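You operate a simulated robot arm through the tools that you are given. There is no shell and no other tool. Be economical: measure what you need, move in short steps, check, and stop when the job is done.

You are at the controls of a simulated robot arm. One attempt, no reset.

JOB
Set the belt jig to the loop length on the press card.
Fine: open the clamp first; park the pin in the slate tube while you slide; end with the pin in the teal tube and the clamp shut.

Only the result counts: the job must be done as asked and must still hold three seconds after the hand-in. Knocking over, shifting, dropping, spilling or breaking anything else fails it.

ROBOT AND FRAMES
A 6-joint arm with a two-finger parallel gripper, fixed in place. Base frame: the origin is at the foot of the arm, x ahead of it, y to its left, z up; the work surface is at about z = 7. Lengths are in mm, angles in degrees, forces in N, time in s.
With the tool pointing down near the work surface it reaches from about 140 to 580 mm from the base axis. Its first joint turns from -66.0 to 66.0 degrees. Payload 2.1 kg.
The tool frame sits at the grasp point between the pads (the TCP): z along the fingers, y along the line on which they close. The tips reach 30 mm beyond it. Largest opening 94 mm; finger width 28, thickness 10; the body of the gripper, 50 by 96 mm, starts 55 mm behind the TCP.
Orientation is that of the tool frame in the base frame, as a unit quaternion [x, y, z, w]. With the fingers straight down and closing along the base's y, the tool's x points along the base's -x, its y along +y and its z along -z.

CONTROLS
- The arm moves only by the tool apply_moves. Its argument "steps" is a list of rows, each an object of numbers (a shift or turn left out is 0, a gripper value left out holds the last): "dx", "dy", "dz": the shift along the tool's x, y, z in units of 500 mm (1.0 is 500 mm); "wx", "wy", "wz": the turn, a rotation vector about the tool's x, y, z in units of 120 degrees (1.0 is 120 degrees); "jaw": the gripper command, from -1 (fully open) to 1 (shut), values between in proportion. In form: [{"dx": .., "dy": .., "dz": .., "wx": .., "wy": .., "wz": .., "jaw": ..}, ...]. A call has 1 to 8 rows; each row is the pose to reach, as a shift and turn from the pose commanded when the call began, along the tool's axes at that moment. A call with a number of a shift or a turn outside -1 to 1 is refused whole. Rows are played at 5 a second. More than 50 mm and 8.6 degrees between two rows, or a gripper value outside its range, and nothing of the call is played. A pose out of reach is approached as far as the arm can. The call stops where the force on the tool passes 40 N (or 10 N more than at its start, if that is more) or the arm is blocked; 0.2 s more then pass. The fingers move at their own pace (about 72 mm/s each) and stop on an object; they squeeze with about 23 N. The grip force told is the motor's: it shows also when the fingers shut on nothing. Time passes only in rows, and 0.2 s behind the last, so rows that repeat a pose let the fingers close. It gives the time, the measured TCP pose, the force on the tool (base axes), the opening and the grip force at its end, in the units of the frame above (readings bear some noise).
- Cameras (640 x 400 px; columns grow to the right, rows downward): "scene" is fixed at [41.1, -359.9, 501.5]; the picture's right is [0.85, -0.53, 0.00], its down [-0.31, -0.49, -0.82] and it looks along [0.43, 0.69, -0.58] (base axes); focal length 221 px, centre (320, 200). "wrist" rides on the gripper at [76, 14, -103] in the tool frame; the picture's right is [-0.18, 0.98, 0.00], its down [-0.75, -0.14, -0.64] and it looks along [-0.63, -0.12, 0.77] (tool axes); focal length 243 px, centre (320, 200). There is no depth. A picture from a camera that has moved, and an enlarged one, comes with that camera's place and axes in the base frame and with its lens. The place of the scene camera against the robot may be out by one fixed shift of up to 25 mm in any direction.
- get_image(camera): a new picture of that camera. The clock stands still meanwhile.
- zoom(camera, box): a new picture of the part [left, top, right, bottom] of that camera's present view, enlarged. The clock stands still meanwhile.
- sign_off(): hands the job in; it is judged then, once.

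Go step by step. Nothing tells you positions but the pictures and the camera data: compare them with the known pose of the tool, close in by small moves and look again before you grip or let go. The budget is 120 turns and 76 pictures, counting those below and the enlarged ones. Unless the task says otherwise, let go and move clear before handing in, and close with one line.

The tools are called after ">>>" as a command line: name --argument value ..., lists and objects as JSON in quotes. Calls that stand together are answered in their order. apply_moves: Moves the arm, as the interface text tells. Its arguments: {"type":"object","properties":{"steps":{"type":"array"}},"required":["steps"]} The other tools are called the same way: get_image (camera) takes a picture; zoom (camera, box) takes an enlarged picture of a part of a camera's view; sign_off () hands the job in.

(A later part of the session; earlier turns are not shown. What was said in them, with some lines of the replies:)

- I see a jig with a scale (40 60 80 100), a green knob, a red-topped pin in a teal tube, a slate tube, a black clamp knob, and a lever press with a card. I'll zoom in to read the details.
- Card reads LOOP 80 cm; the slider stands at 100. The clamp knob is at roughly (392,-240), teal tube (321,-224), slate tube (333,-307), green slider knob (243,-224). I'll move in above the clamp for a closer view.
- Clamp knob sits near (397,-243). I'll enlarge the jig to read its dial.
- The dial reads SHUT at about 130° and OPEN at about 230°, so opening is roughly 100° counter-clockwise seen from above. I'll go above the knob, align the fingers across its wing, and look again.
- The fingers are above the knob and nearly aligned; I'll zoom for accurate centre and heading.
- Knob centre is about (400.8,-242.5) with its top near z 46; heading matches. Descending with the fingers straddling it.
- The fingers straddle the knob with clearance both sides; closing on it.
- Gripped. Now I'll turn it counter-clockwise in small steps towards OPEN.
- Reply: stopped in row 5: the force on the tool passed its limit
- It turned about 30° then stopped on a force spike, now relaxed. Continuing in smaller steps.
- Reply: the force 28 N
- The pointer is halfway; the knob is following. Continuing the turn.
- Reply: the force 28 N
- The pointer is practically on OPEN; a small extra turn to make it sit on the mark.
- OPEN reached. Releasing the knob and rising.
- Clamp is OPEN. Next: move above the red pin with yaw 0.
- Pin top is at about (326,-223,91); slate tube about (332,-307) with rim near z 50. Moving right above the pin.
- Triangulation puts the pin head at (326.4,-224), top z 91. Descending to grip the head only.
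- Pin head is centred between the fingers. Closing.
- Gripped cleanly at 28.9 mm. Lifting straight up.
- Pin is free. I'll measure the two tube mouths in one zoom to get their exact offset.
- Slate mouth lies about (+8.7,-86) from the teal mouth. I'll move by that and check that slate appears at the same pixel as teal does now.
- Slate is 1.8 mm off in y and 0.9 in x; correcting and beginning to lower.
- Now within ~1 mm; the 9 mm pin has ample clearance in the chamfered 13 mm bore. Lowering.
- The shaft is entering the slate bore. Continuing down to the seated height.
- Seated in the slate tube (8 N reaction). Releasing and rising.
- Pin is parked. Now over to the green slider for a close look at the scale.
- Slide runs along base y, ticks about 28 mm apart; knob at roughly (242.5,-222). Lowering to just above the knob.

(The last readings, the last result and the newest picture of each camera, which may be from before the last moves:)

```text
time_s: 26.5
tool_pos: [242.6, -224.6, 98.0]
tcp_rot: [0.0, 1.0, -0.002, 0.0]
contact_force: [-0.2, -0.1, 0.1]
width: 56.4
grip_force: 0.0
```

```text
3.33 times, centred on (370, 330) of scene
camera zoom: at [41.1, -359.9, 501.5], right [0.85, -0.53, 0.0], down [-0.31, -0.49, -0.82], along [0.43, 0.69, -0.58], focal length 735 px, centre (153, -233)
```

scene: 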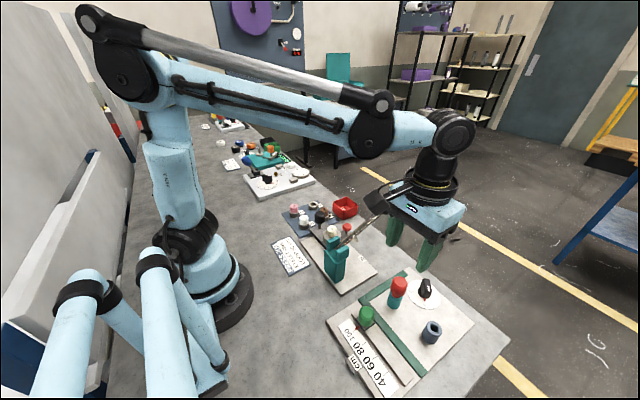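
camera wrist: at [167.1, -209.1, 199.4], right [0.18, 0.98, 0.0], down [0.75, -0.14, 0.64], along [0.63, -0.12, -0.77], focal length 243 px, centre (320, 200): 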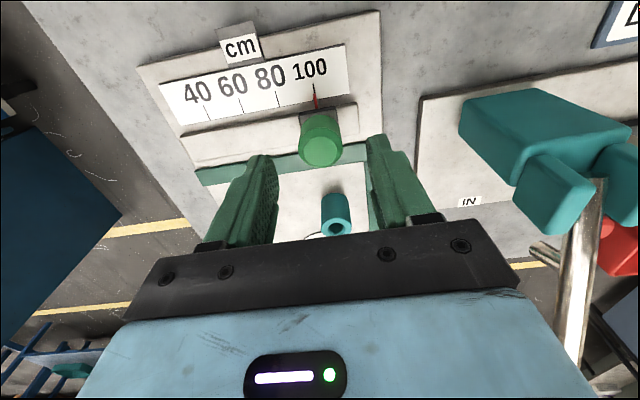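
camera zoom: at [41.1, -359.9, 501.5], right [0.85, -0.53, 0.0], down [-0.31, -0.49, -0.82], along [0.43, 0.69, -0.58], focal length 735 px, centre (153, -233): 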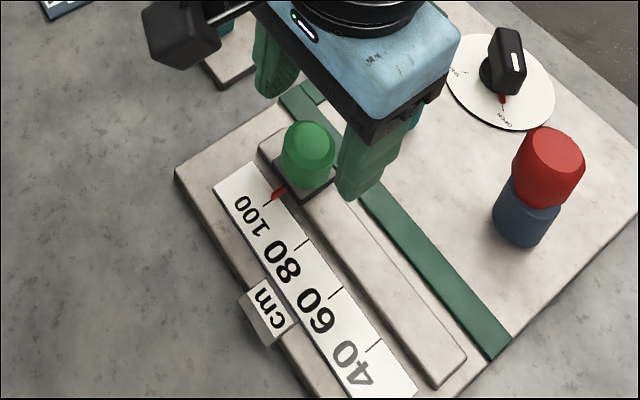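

Knob top is near z 50 at (245,-222.5). Lowering around it and closing.

>>> apply_moves --steps '[{"dx": -0.005, "dy": 0.003, "dz": 0.04, "jaw": -0.2}, {"dx": -0.005, "dy": 0.003, "dz": 0.08, "jaw": -0.2}, {"dx": -0.005, "dy": 0.003, "dz": 0.08, "jaw": 0.2}, {"dx": -0.005, "dy": 0.003, "dz": 0.08, "jaw": 1}, {"dx": -0.005, "dy": 0.003, "dz": 0.08, "jaw": 1}, {"dx": -0.005, "dy": 0.003, "dz": 0.08, "jaw": 1}]'

>>> get_image --camera "wrist"

>>> zoom --camera "scene" --box '[310, 270, 430, 390]'

```text
time_s: 27.9
tool_pos: [246.1, -223.5, 57.6]
tcp_rot: [0.001, 1.0, -0.004, -0.001]
contact_force: [-1.9, -18.0, -19.8]
width: 29.6
grip_force: 45.1
```

```text
31 pictures are left
camera wrist: at [169.3, -208.1, 159.3], right [0.19, 0.98, -0.01], down [0.75, -0.14, 0.64], along [0.63, -0.12, -0.77], focal length 243 px, centre (320, 200)
```

wrist: 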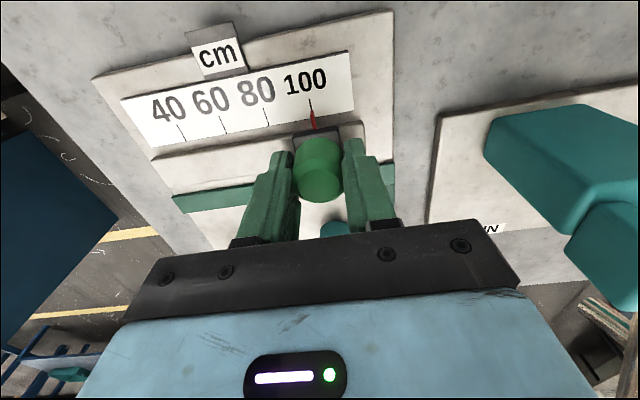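

```text
3.33 times, centred on (370, 330) of scene
camera zoom: at [41.1, -360.0, 501.5], right [0.85, -0.53, 0.0], down [-0.31, -0.49, -0.82], along [0.43, 0.69, -0.58], focal length 735 px, centre (153, -233)
```

zoom: 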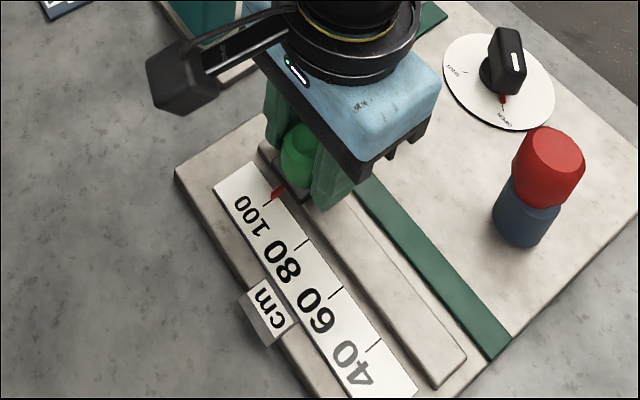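

Gripped on the slider knob. Sliding towards 80 in small steps, half way first.

>>> apply_moves --steps '[{"dy": -0.006}, {"dy": -0.014}, {"dy": -0.022}, {"dy": -0.03}, {"dy": -0.038}, {"dy": -0.038}]'

>>> zoom --camera "wrist" --box '[240, 60, 360, 180]'

```text
time_s: 29.3
tool_pos: [245.9, -241.7, 56.9]
tcp_rot: [0.001, 1.0, -0.002, -0.002]
contact_force: [-16.4, 1.4, -16.7]
width: 29.4
grip_force: 44.7
```

```text
3.33 times, centred on (300, 120) of wrist
camera zoom: at [169.3, -226.7, 159.7], right [0.19, 0.98, 0.0], down [0.75, -0.14, 0.64], along [0.63, -0.12, -0.77], focal length 809 px, centre (387, 467)
```

zoom: 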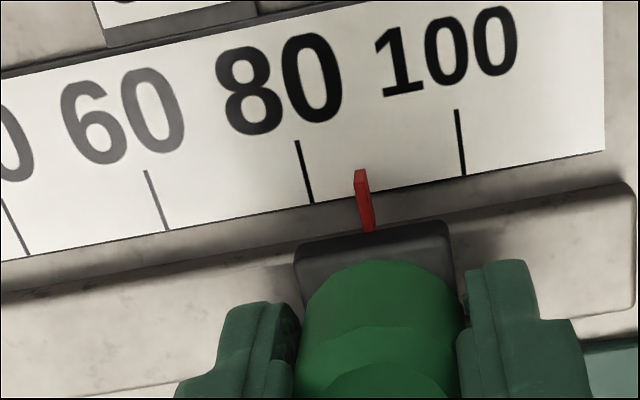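

Pointer is about 10 mm short of the 80 tick. Sliding on.

>>> apply_moves --steps '[{"dx": 0.001, "dy": -0.006}, {"dx": 0.002, "dy": -0.012}, {"dx": 0.002, "dy": -0.018}, {"dx": 0.002, "dy": -0.02}, {"dx": 0.002, "dy": -0.02}]'

>>> zoom --camera "wrist" --box '[270, 70, 350, 150]'

```text
time_s: 30.5
tool_pos: [246.4, -249.9, 57.8]
tcp_rot: [-0.001, 1.0, -0.002, 0.001]
contact_force: [-1.4, 0.8, -13.1]
width: 29.5
grip_force: 44.9
```

```text
5.00 times, centred on (310, 110) of wrist
camera zoom: at [168.9, -236.1, 159.6], right [0.18, 0.98, 0.0], down [0.75, -0.14, 0.64], along [0.63, -0.12, -0.77], focal length 1213 px, centre (370, 650)
```

zoom: 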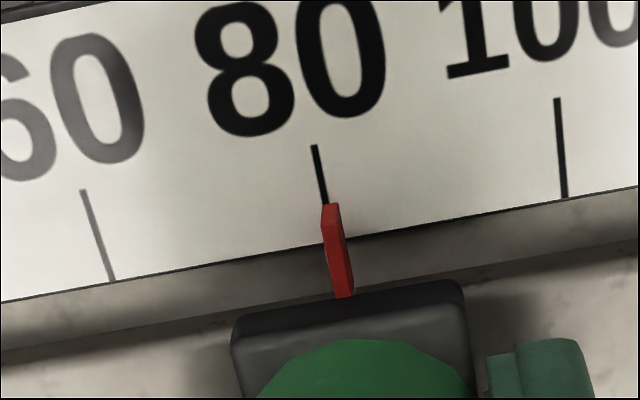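

The pointer is roughly half a millimetre short of the 80 mark; a tiny nudge and closer zoom.

>>> apply_moves --steps '[{"dy": -0.001}, {"dy": -0.0015}, {"dy": -0.0015}]'

>>> zoom --camera "wrist" --box '[295, 90, 345, 130]'

>>> zoom --camera "scene" --box '[340, 310, 400, 370]'

```text
time_s: 31.3
tool_pos: [245.2, -252.2, 56.9]
tcp_rot: [0.0, 1.0, -0.002, 0.001]
contact_force: [3.0, 1.5, -1.0]
width: 29.7
grip_force: 45.1
```

```text
10.00 times, centred on (320, 110) of wrist
camera zoom: at [168.9, -237.4, 159.6], right [0.18, 0.98, 0.0], down [0.75, -0.14, 0.64], along [0.63, -0.12, -0.77], focal length 2426 px, centre (320, 1100)
```

zoom: 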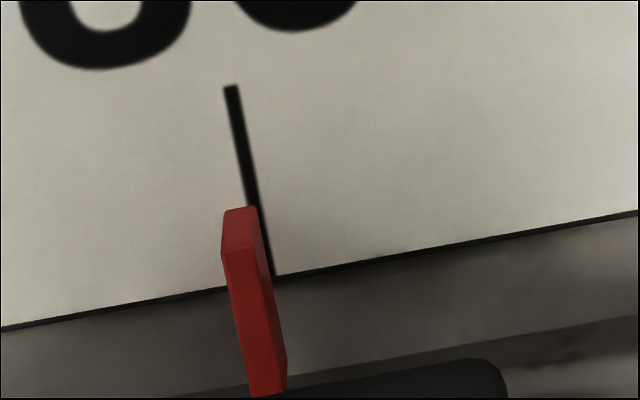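

```text
6.67 times, centred on (370, 340) of scene
camera zoom: at [41.1, -359.9, 501.5], right [0.85, -0.53, 0.0], down [-0.31, -0.49, -0.82], along [0.43, 0.69, -0.58], focal length 1471 px, centre (-13, -733)
```

zoom: 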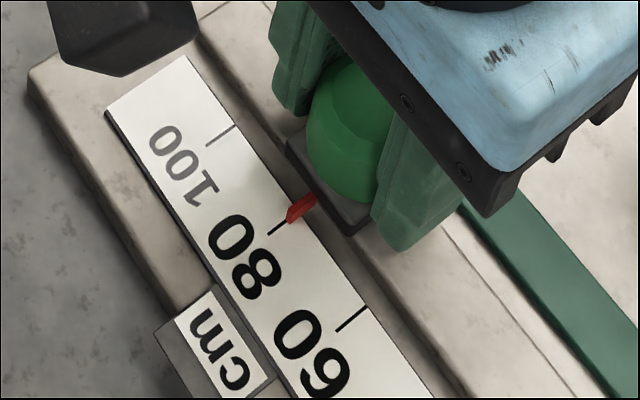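

The pointer tip is now about 1 mm past the mark. Nudging back.

>>> apply_moves --steps '[{"dy": 0.001}, {"dy": 0.0016}, {"dy": 0.0016}]'

>>> zoom --camera "wrist" --box '[295, 90, 345, 130]'

```text
time_s: 32.1
tool_pos: [245.1, -252.4, 57.4]
tcp_rot: [0.0, 1.0, -0.003, 0.001]
contact_force: [10.3, -1.3, 9.5]
width: 29.3
grip_force: 45.1
```

```text
10.00 times, centred on (320, 110) of wrist
camera zoom: at [168.8, -237.1, 159.6], right [0.18, 0.98, 0.0], down [0.75, -0.14, 0.64], along [0.63, -0.12, -0.77], focal length 2426 px, centre (320, 1100)
```

zoom: 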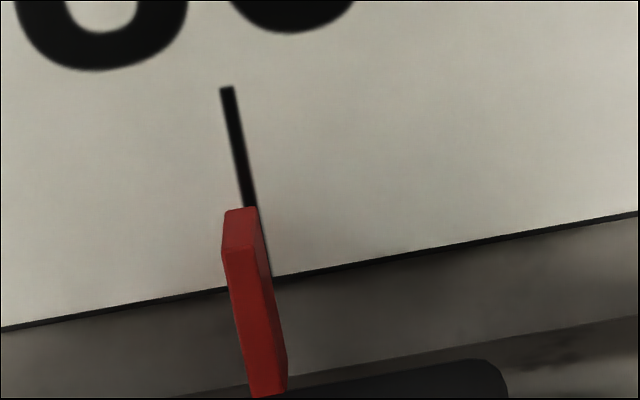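

>>> apply_moves --steps '[{"dy": 0.001}, {"dy": 0.002}, {"dy": 0.002}]'

>>> zoom --camera "wrist" --box '[295, 90, 345, 130]'

```text
time_s: 32.9
tool_pos: [246.1, -251.4, 57.8]
tcp_rot: [0.001, 1.0, -0.001, 0.0]
contact_force: [6.2, -3.0, 22.5]
width: 29.5
grip_force: 44.8
```

```text
10.00 times, centred on (320, 110) of wrist
camera zoom: at [168.9, -235.9, 159.7], right [0.19, 0.98, 0.0], down [0.75, -0.14, 0.64], along [0.63, -0.12, -0.77], focal length 2426 px, centre (320, 1100)
```

zoom: 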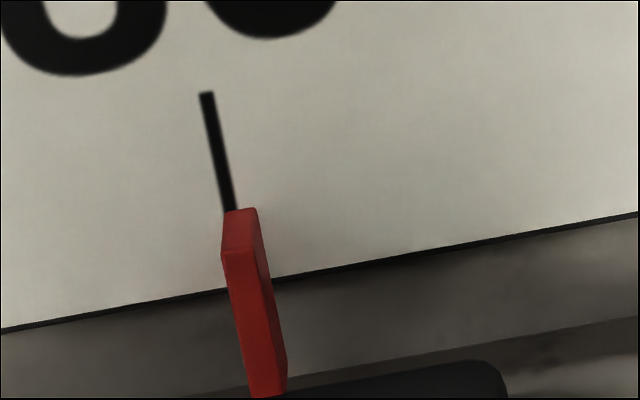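

Now ~0.6 mm to the other side; a half-millimetre trim.

>>> apply_moves --steps '[{"dy": -0.0006}, {"dy": -0.0012}, {"dy": -0.0012}]'

>>> zoom --camera "wrist" --box '[295, 90, 345, 130]'

```text
time_s: 33.7
tool_pos: [245.5, -250.6, 57.2]
tcp_rot: [0.0, 1.0, -0.002, 0.0]
contact_force: [10.7, 1.8, 24.8]
width: 29.2
grip_force: 44.9
```

```text
10.00 times, centred on (320, 110) of wrist
camera zoom: at [168.8, -236.3, 159.6], right [0.18, 0.98, 0.0], down [0.75, -0.14, 0.64], along [0.63, -0.12, -0.77], focal length 2426 px, centre (320, 1100)
```

zoom: 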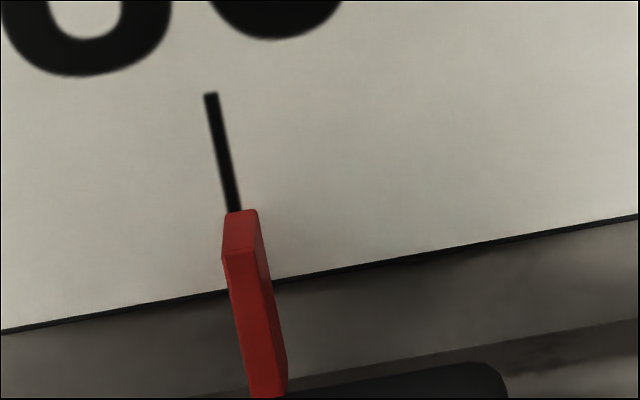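

Within ~0.4 mm. One last small trim, then release and rise to verify.

>>> apply_moves --steps '[{"dy": -0.0006}, {"dy": -0.0006, "jaw": 0.2}, {"dy": -0.0006, "jaw": -0.2}, {"dy": -0.0006, "jaw": -0.2}, {"dy": -0.0006, "dz": -0.08}, {"dy": -0.0006, "dz": -0.14}, {"dy": -0.0006, "dz": -0.14}]'

>>> zoom --camera "wrist" --box '[280, 60, 360, 120]'

```text
time_s: 35.3
tool_pos: [245.2, -251.7, 127.9]
tcp_rot: [0.0, 1.0, -0.002, 0.0]
contact_force: [-0.4, -0.2, 0.0]
width: 56.3
grip_force: 0.1
```

```text
6.67 times, centred on (320, 90) of wrist
camera zoom: at [168.8, -236.6, 230.5], right [0.18, 0.98, 0.0], down [0.75, -0.14, 0.64], along [0.63, -0.12, -0.77], focal length 1618 px, centre (320, 933)
```

zoom: 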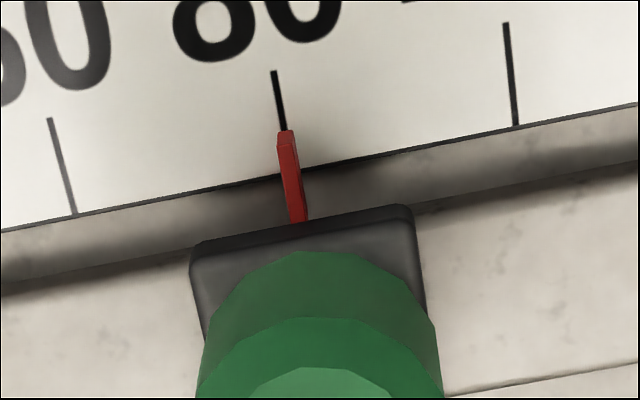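

Pointer lies on 80. Now back above the pin in the slate tube.

>>> apply_moves --steps '[{"dx": 0, "dy": 0, "dz": -0.08}, {"dx": -0.04, "dy": -0.03, "dz": -0.12}, {"dx": -0.09, "dy": -0.06, "dz": -0.12}, {"dx": -0.14, "dy": -0.09, "dz": -0.09}, {"dx": -0.178, "dy": -0.114, "dz": -0.05}, {"dx": -0.178, "dy": -0.114, "dz": -0.014}, {"dx": -0.178, "dy": -0.114, "dz": -0.014}]'

>>> get_image --camera "wrist"

```text
time_s: 36.9
tool_pos: [334.8, -306.7, 132.7]
tcp_rot: [0.0, 1.0, -0.002, -0.001]
contact_force: [0.3, 0.4, -1.5]
width: 56.4
grip_force: 0.0
```

```text
21 pictures are left
camera wrist: at [257.9, -291.8, 235.5], right [0.18, 0.98, 0.0], down [0.75, -0.14, 0.64], along [0.63, -0.12, -0.77], focal length 243 px, centre (320, 200)
```

wrist: 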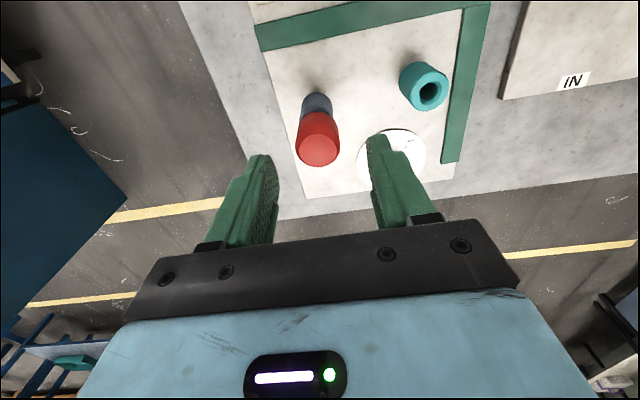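

Aligned with the pin. Descending and gripping.

>>> apply_moves --steps '[{"dx": 0.001, "dy": -0.002, "dz": 0.05}, {"dx": 0.001, "dy": -0.002, "dz": 0.097}, {"dx": 0.001, "dy": -0.002, "dz": 0.097, "jaw": -0.2}, {"dx": 0.001, "dy": -0.002, "dz": 0.097, "jaw": 0.3}, {"dx": 0.001, "dy": -0.002, "dz": 0.097, "jaw": 1}, {"dx": 0.001, "dy": -0.002, "dz": 0.097, "jaw": 1}, {"dx": 0.001, "dy": -0.002, "dz": 0.097, "jaw": 1}]'

```text
time_s: 38.5
tool_pos: [335.2, -307.5, 83.9]
tcp_rot: [0.0, 1.0, -0.001, 0.0]
contact_force: [0.1, -0.2, 1.2]
width: 29.0
grip_force: 23.2
```

Gripped. Lifting straight up to the reference height.

>>> apply_moves --steps '[{"dz": -0.02}, {"dz": -0.05}, {"dz": -0.09}, {"dz": -0.13}, {"dz": -0.163}, {"dz": -0.163}]'

>>> zoom --camera "wrist" --box '[205, 70, 345, 158]'

```text
time_s: 39.9
tool_pos: [334.1, -308.6, 168.1]
tcp_rot: [0.0, 1.0, -0.002, 0.0]
contact_force: [-0.5, -0.1, -1.1]
width: 29.0
grip_force: 23.1
```

```text
4.55 times, centred on (275, 114) of wrist
camera zoom: at [257.0, -293.5, 270.1], right [0.18, 0.98, 0.0], down [0.75, -0.14, 0.64], along [0.63, -0.12, -0.77], focal length 1103 px, centre (524, 591)
```

zoom: 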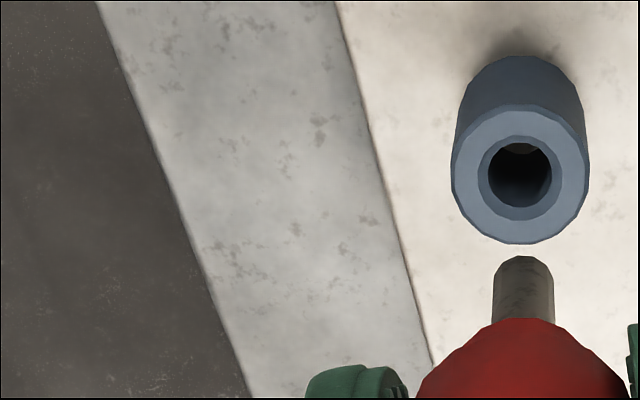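

The picture matches the reference exactly. Moving back over the teal tube and checking.

>>> apply_moves --steps '[{"dx": 0.006, "dy": 0.057, "jaw": 1}, {"dx": 0.012, "dy": 0.114, "jaw": 1}, {"dx": 0.017, "dy": 0.1695, "jaw": 1}, {"dx": 0.017, "dy": 0.1695, "jaw": 1}, {"dx": 0.017, "dy": 0.1695, "jaw": 1}]'

>>> zoom --camera "wrist" --box '[205, 70, 345, 158]'

```text
time_s: 41.1
tool_pos: [325.6, -224.6, 167.2]
tcp_rot: [0.0, 1.0, -0.001, -0.001]
contact_force: [0.2, 0.6, 0.1]
width: 28.7
grip_force: 22.9
```

```text
4.55 times, centred on (275, 114) of wrist
camera zoom: at [248.8, -209.2, 270.1], right [0.18, 0.98, 0.0], down [0.75, -0.14, 0.64], along [0.63, -0.12, -0.77], focal length 1103 px, centre (524, 591)
```

zoom: 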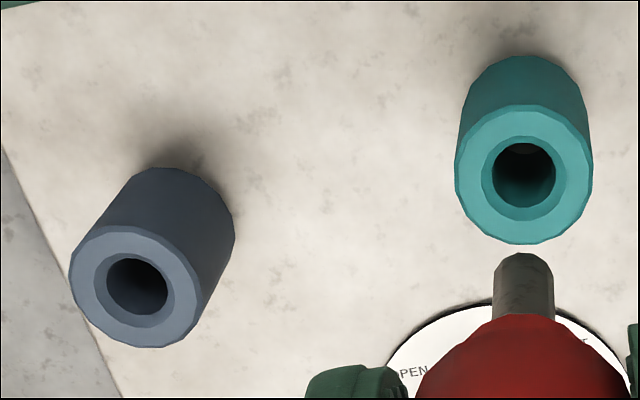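

Off by only 0.7 mm in y; correcting and lowering part way.

>>> apply_moves --steps '[{"dy": 0.0014, "dz": 0.03, "jaw": 1}, {"dy": 0.0014, "dz": 0.06, "jaw": 1}, {"dy": 0.0014, "dz": 0.085, "jaw": 1}, {"dy": 0.0014, "dz": 0.105, "jaw": 1}, {"dy": 0.0014, "dz": 0.105, "jaw": 1}]'

>>> zoom --camera "wrist" --box '[240, 90, 400, 230]'

```text
time_s: 42.3
tool_pos: [326.6, -223.7, 116.6]
tcp_rot: [0.0, 1.0, -0.002, 0.0]
contact_force: [0.4, -0.2, -1.1]
width: 29.1
grip_force: 22.5
```

```text
2.86 times, centred on (320, 160) of wrist
camera zoom: at [249.8, -208.8, 217.6], right [0.18, 0.98, 0.0], down [0.75, -0.14, 0.64], along [0.63, -0.12, -0.77], focal length 693 px, centre (320, 314)
```

zoom: 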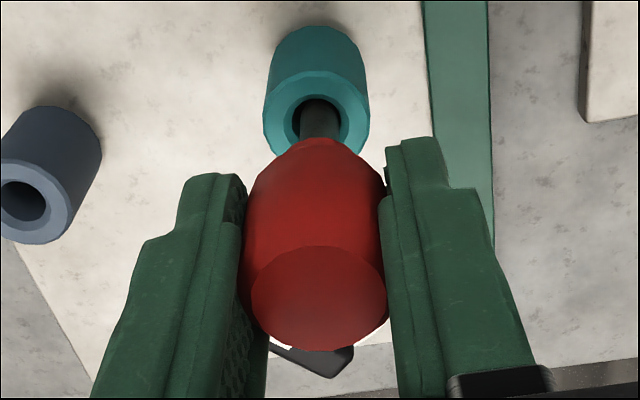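

Shaft is entering the teal bore. Lowering to seat.

>>> apply_moves --steps '[{"dz": 0.02, "jaw": 1}, {"dz": 0.04, "jaw": 1}, {"dz": 0.052, "jaw": 1}, {"dz": 0.061, "jaw": 1}, {"dz": 0.061, "jaw": 1}]'

>>> zoom --camera "scene" --box '[350, 240, 460, 350]'

```text
time_s: 43.5
tool_pos: [325.7, -224.5, 84.1]
tcp_rot: [0.0, 1.0, -0.003, -0.001]
contact_force: [0.4, -1.1, 1.4]
width: 28.8
grip_force: 23.0
```

```text
3.64 times, centred on (405, 295) of scene
camera zoom: at [41.1, -359.9, 501.5], right [0.85, -0.53, 0.0], down [-0.31, -0.49, -0.82], along [0.43, 0.69, -0.58], focal length 802 px, centre (11, -146)
```

zoom: 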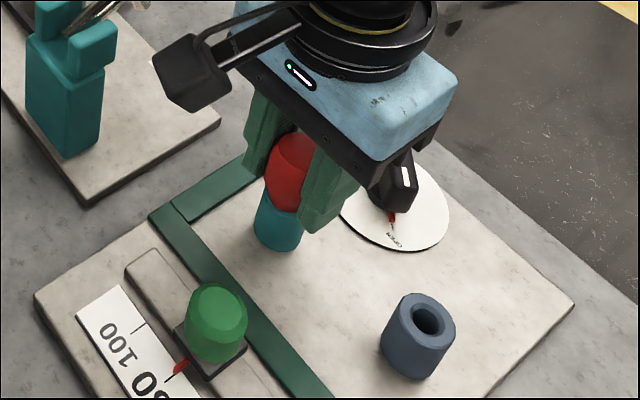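

Seated in teal. Release and rise.

>>> apply_moves --steps '[{"jaw": 0.1}, {"jaw": -0.2}, {"jaw": -0.2}, {"dz": -0.08}, {"dz": -0.16}, {"dz": -0.22}, {"dz": -0.22}]'

```text
time_s: 45.1
tool_pos: [322.8, -223.4, 194.3]
tcp_rot: [0.001, 1.0, -0.002, -0.001]
contact_force: [-0.3, 0.6, 0.4]
width: 56.4
grip_force: 0.0
```

>>> apply_moves --steps '[{"dx": -0.026, "dy": -0.007, "wz": -0.07, "jaw": 0}, {"dx": -0.052, "dy": -0.015, "wz": -0.14, "jaw": 0}, {"dx": -0.08, "dy": -0.022, "dz": 0.01, "wz": -0.21, "jaw": 0}, {"dx": -0.11, "dy": -0.03, "dz": 0.04, "wz": -0.28, "jaw": 0}, {"dx": -0.14, "dy": -0.037, "dz": 0.08, "wz": -0.35, "jaw": 0}, {"dx": -0.155, "dy": -0.044, "dz": 0.128, "wz": -0.417, "jaw": 0}, {"dx": -0.155, "dy": -0.044, "dz": 0.128, "wz": -0.417, "jaw": 0}]'

>>> zoom --camera "wrist" --box '[220, 50, 420, 175]'

```text
time_s: 46.7
tool_pos: [402.5, -245.5, 131.6]
tcp_rot: [-0.423, 0.906, -0.001, -0.001]
contact_force: [0.1, -0.1, -0.1]
width: 46.9
grip_force: 0.1
```

```text
3.20 times, centred on (320, 112) of wrist
camera zoom: at [342.7, -293.9, 233.9], right [-0.64, 0.77, 0.0], down [0.59, 0.49, 0.64], along [0.49, 0.41, -0.77], focal length 776 px, centre (320, 480)
```

zoom: 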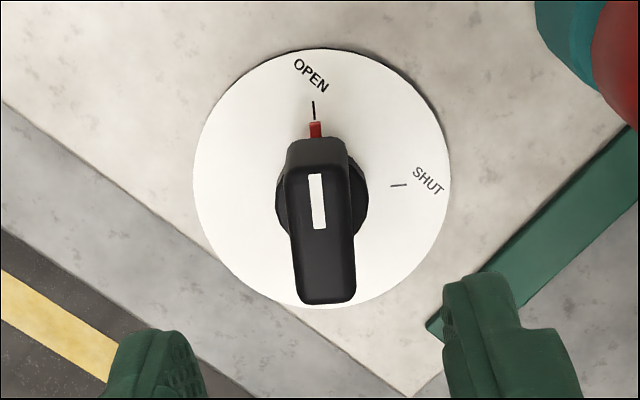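

Knob is centred under the tool at its OPEN heading. Descending and gripping it.

>>> apply_moves --steps '[{"dx": 0.001, "dy": 0.001, "dz": 0.06, "jaw": 0}, {"dx": 0.001, "dy": 0.001, "dz": 0.12, "jaw": 0}, {"dx": 0.001, "dy": 0.001, "dz": 0.161, "jaw": 0}, {"dx": 0.001, "dy": 0.001, "dz": 0.161, "jaw": 0.4}, {"dx": 0.001, "dy": 0.001, "dz": 0.161, "jaw": 1}, {"dx": 0.001, "dy": 0.001, "dz": 0.161, "jaw": 1}, {"dx": 0.001, "dy": 0.001, "dz": 0.161, "jaw": 1}]'

```text
time_s: 48.3
tool_pos: [401.6, -245.7, 51.1]
tcp_rot: [-0.423, 0.906, -0.001, -0.002]
contact_force: [-2.0, 2.4, -9.2]
width: 25.4
grip_force: 45.1
```

Gripped well. Turning clockwise towards SHUT.

>>> apply_moves --steps '[{"wz": 0.04}, {"wz": 0.08}, {"wz": 0.12}, {"wz": 0.16}, {"wz": 0.2}, {"wz": 0.24}]'

```text
time_s: 49.7
tool_pos: [401.3, -245.6, 51.2]
tcp_rot: [-0.197, 0.98, 0.0, -0.001]
contact_force: [-3.2, 2.0, 4.9]
width: 25.4
grip_force: 44.8
stopped in row 6: the force on the tool passed its limit (the readings are from after the stop); the commanded pose is now the measured one
```

>>> apply_moves --steps '[{"wz": 0.04}, {"wz": 0.08}, {"wz": 0.12}, {"wz": 0.16}, {"wz": 0.2}]'

```text
time_s: 50.9
tool_pos: [401.8, -243.4, 51.3]
tcp_rot: [0.013, 1.0, -0.001, -0.002]
contact_force: [-6.7, 10.5, 35.6]
width: 25.5
grip_force: 45.2
```

>>> apply_moves --steps '[{"dy": 0.002, "dz": -0.002}, {"dy": 0.002, "dz": -0.002, "wz": 0.04}, {"dy": 0.002, "dz": -0.002, "wz": 0.08}, {"dy": 0.002, "dz": -0.002, "wz": 0.12}, {"dy": 0.002, "dz": -0.002, "wz": 0.16}, {"dy": 0.002, "dz": -0.002, "wz": 0.2}]'

>>> zoom --camera "wrist" --box '[250, 80, 390, 220]'

```text
time_s: 52.3
tool_pos: [402.6, -244.4, 50.3]
tcp_rot: [0.221, 0.975, -0.001, -0.001]
contact_force: [-2.3, -0.3, -36.7]
width: 25.4
grip_force: 44.6
```

```text
2.86 times, centred on (320, 150) of wrist
camera zoom: at [339.4, -198.4, 153.2], right [0.59, 0.81, 0.0], down [0.62, -0.45, 0.64], along [0.52, -0.38, -0.77], focal length 693 px, centre (320, 343)
```

zoom: 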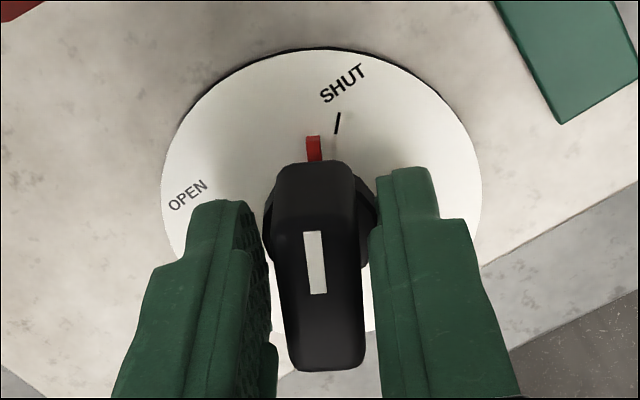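

About 20° left to SHUT.

>>> apply_moves --steps '[{"dz": 0.002}, {"dz": 0.002, "wz": 0.04}, {"dz": 0.002, "wz": 0.08}, {"dz": 0.002, "wz": 0.12}, {"dz": 0.002, "wz": 0.16}, {"dz": 0.002, "wz": 0.17}]'

>>> zoom --camera "wrist" --box '[270, 90, 370, 190]'

```text
time_s: 53.7
tool_pos: [402.9, -244.3, 50.9]
tcp_rot: [0.389, 0.921, 0.0, 0.0]
contact_force: [2.6, 3.5, -9.0]
width: 25.4
grip_force: 44.9
```

```text
4.00 times, centred on (320, 140) of wrist
camera zoom: at [359.4, -179.5, 153.3], right [0.83, 0.55, 0.0], down [0.43, -0.64, 0.64], along [0.35, -0.53, -0.77], focal length 970 px, centre (320, 440)
```

zoom: 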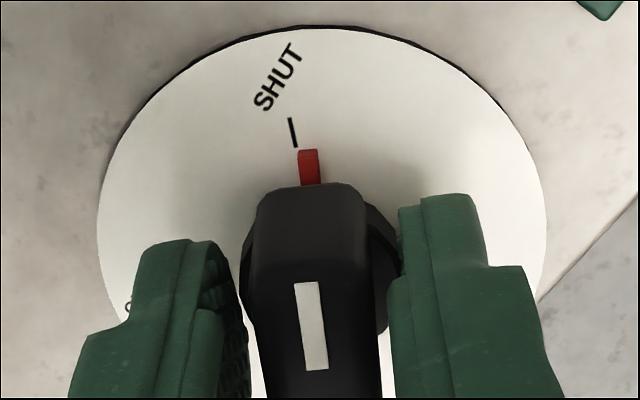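

Pointer appears at SHUT. Releasing and rising to check.

>>> apply_moves --steps '[{"jaw": 0.2}, {"jaw": 0}, {"jaw": 0}, {"dz": -0.06, "jaw": 0}, {"dz": -0.12, "jaw": 0}, {"dz": -0.155, "jaw": 0}, {"dz": -0.155, "jaw": 0}]'

>>> zoom --camera "wrist" --box '[270, 60, 390, 155]'

```text
time_s: 55.3
tool_pos: [400.9, -244.3, 128.3]
tcp_rot: [0.389, 0.921, 0.0, -0.001]
contact_force: [-0.3, 0.4, 0.0]
width: 47.1
grip_force: 0.1
```

```text
4.21 times, centred on (330, 108) of wrist
camera zoom: at [357.2, -179.6, 230.6], right [0.83, 0.55, 0.0], down [0.43, -0.64, 0.64], along [0.35, -0.54, -0.77], focal length 1022 px, centre (278, 590)
```

zoom: 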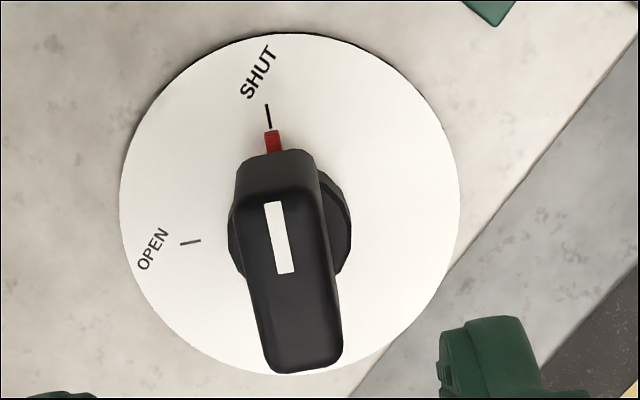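

The knob reads SHUT just as it did at the start. Rising clear and doing a last overall check.

>>> apply_moves --steps '[{"dz": -0.06}, {"dz": -0.12}, {"dz": -0.18}, {"dz": -0.24}, {"dz": -0.24}]'

>>> zoom --camera "scene" --box '[320, 260, 480, 400]'

>>> zoom --camera "scene" --box '[345, 310, 395, 355]'

```text
time_s: 56.5
tool_pos: [402.9, -245.1, 249.7]
tcp_rot: [0.389, 0.921, -0.001, -0.002]
contact_force: [-0.3, 0.1, 0.5]
width: 46.9
grip_force: 0.1
```

```text
2.86 times, centred on (400, 330) of scene
camera zoom: at [41.1, -359.9, 501.5], right [0.85, -0.53, 0.0], down [-0.31, -0.49, -0.82], along [0.43, 0.69, -0.58], focal length 630 px, centre (91, -171)
```

zoom: 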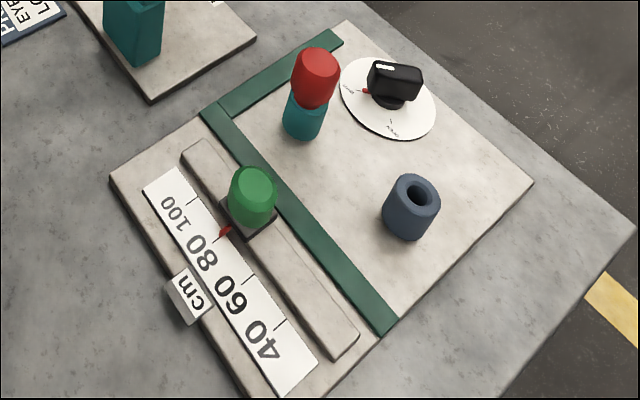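

```text
8.89 times, centred on (370, 332) of scene
camera zoom: at [41.1, -359.9, 501.5], right [0.85, -0.53, 0.0], down [-0.31, -0.49, -0.82], along [0.43, 0.69, -0.58], focal length 1961 px, centre (-124, -978)
```

zoom: 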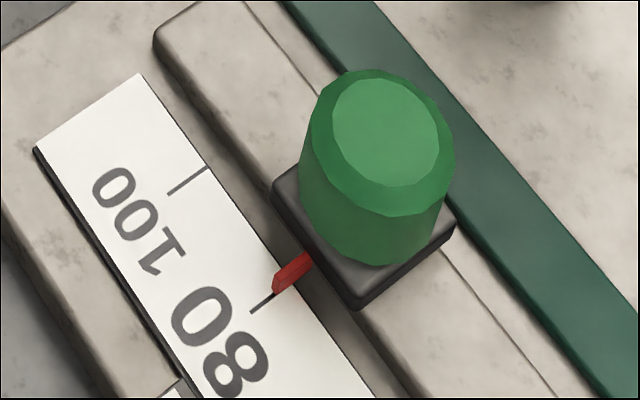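

Everything is in the state asked for: the pointer is on 80, the pin is seated in the teal tube, the clamp reads SHUT and the arm is clear. Handing in.

>>> sign_off

```text
The job is handed in.
```

The belt jig is set to the press card's 80 cm loop length, with the pin back in the teal tube and the clamp shut. I saw nothing else moved, and the job is handed in.
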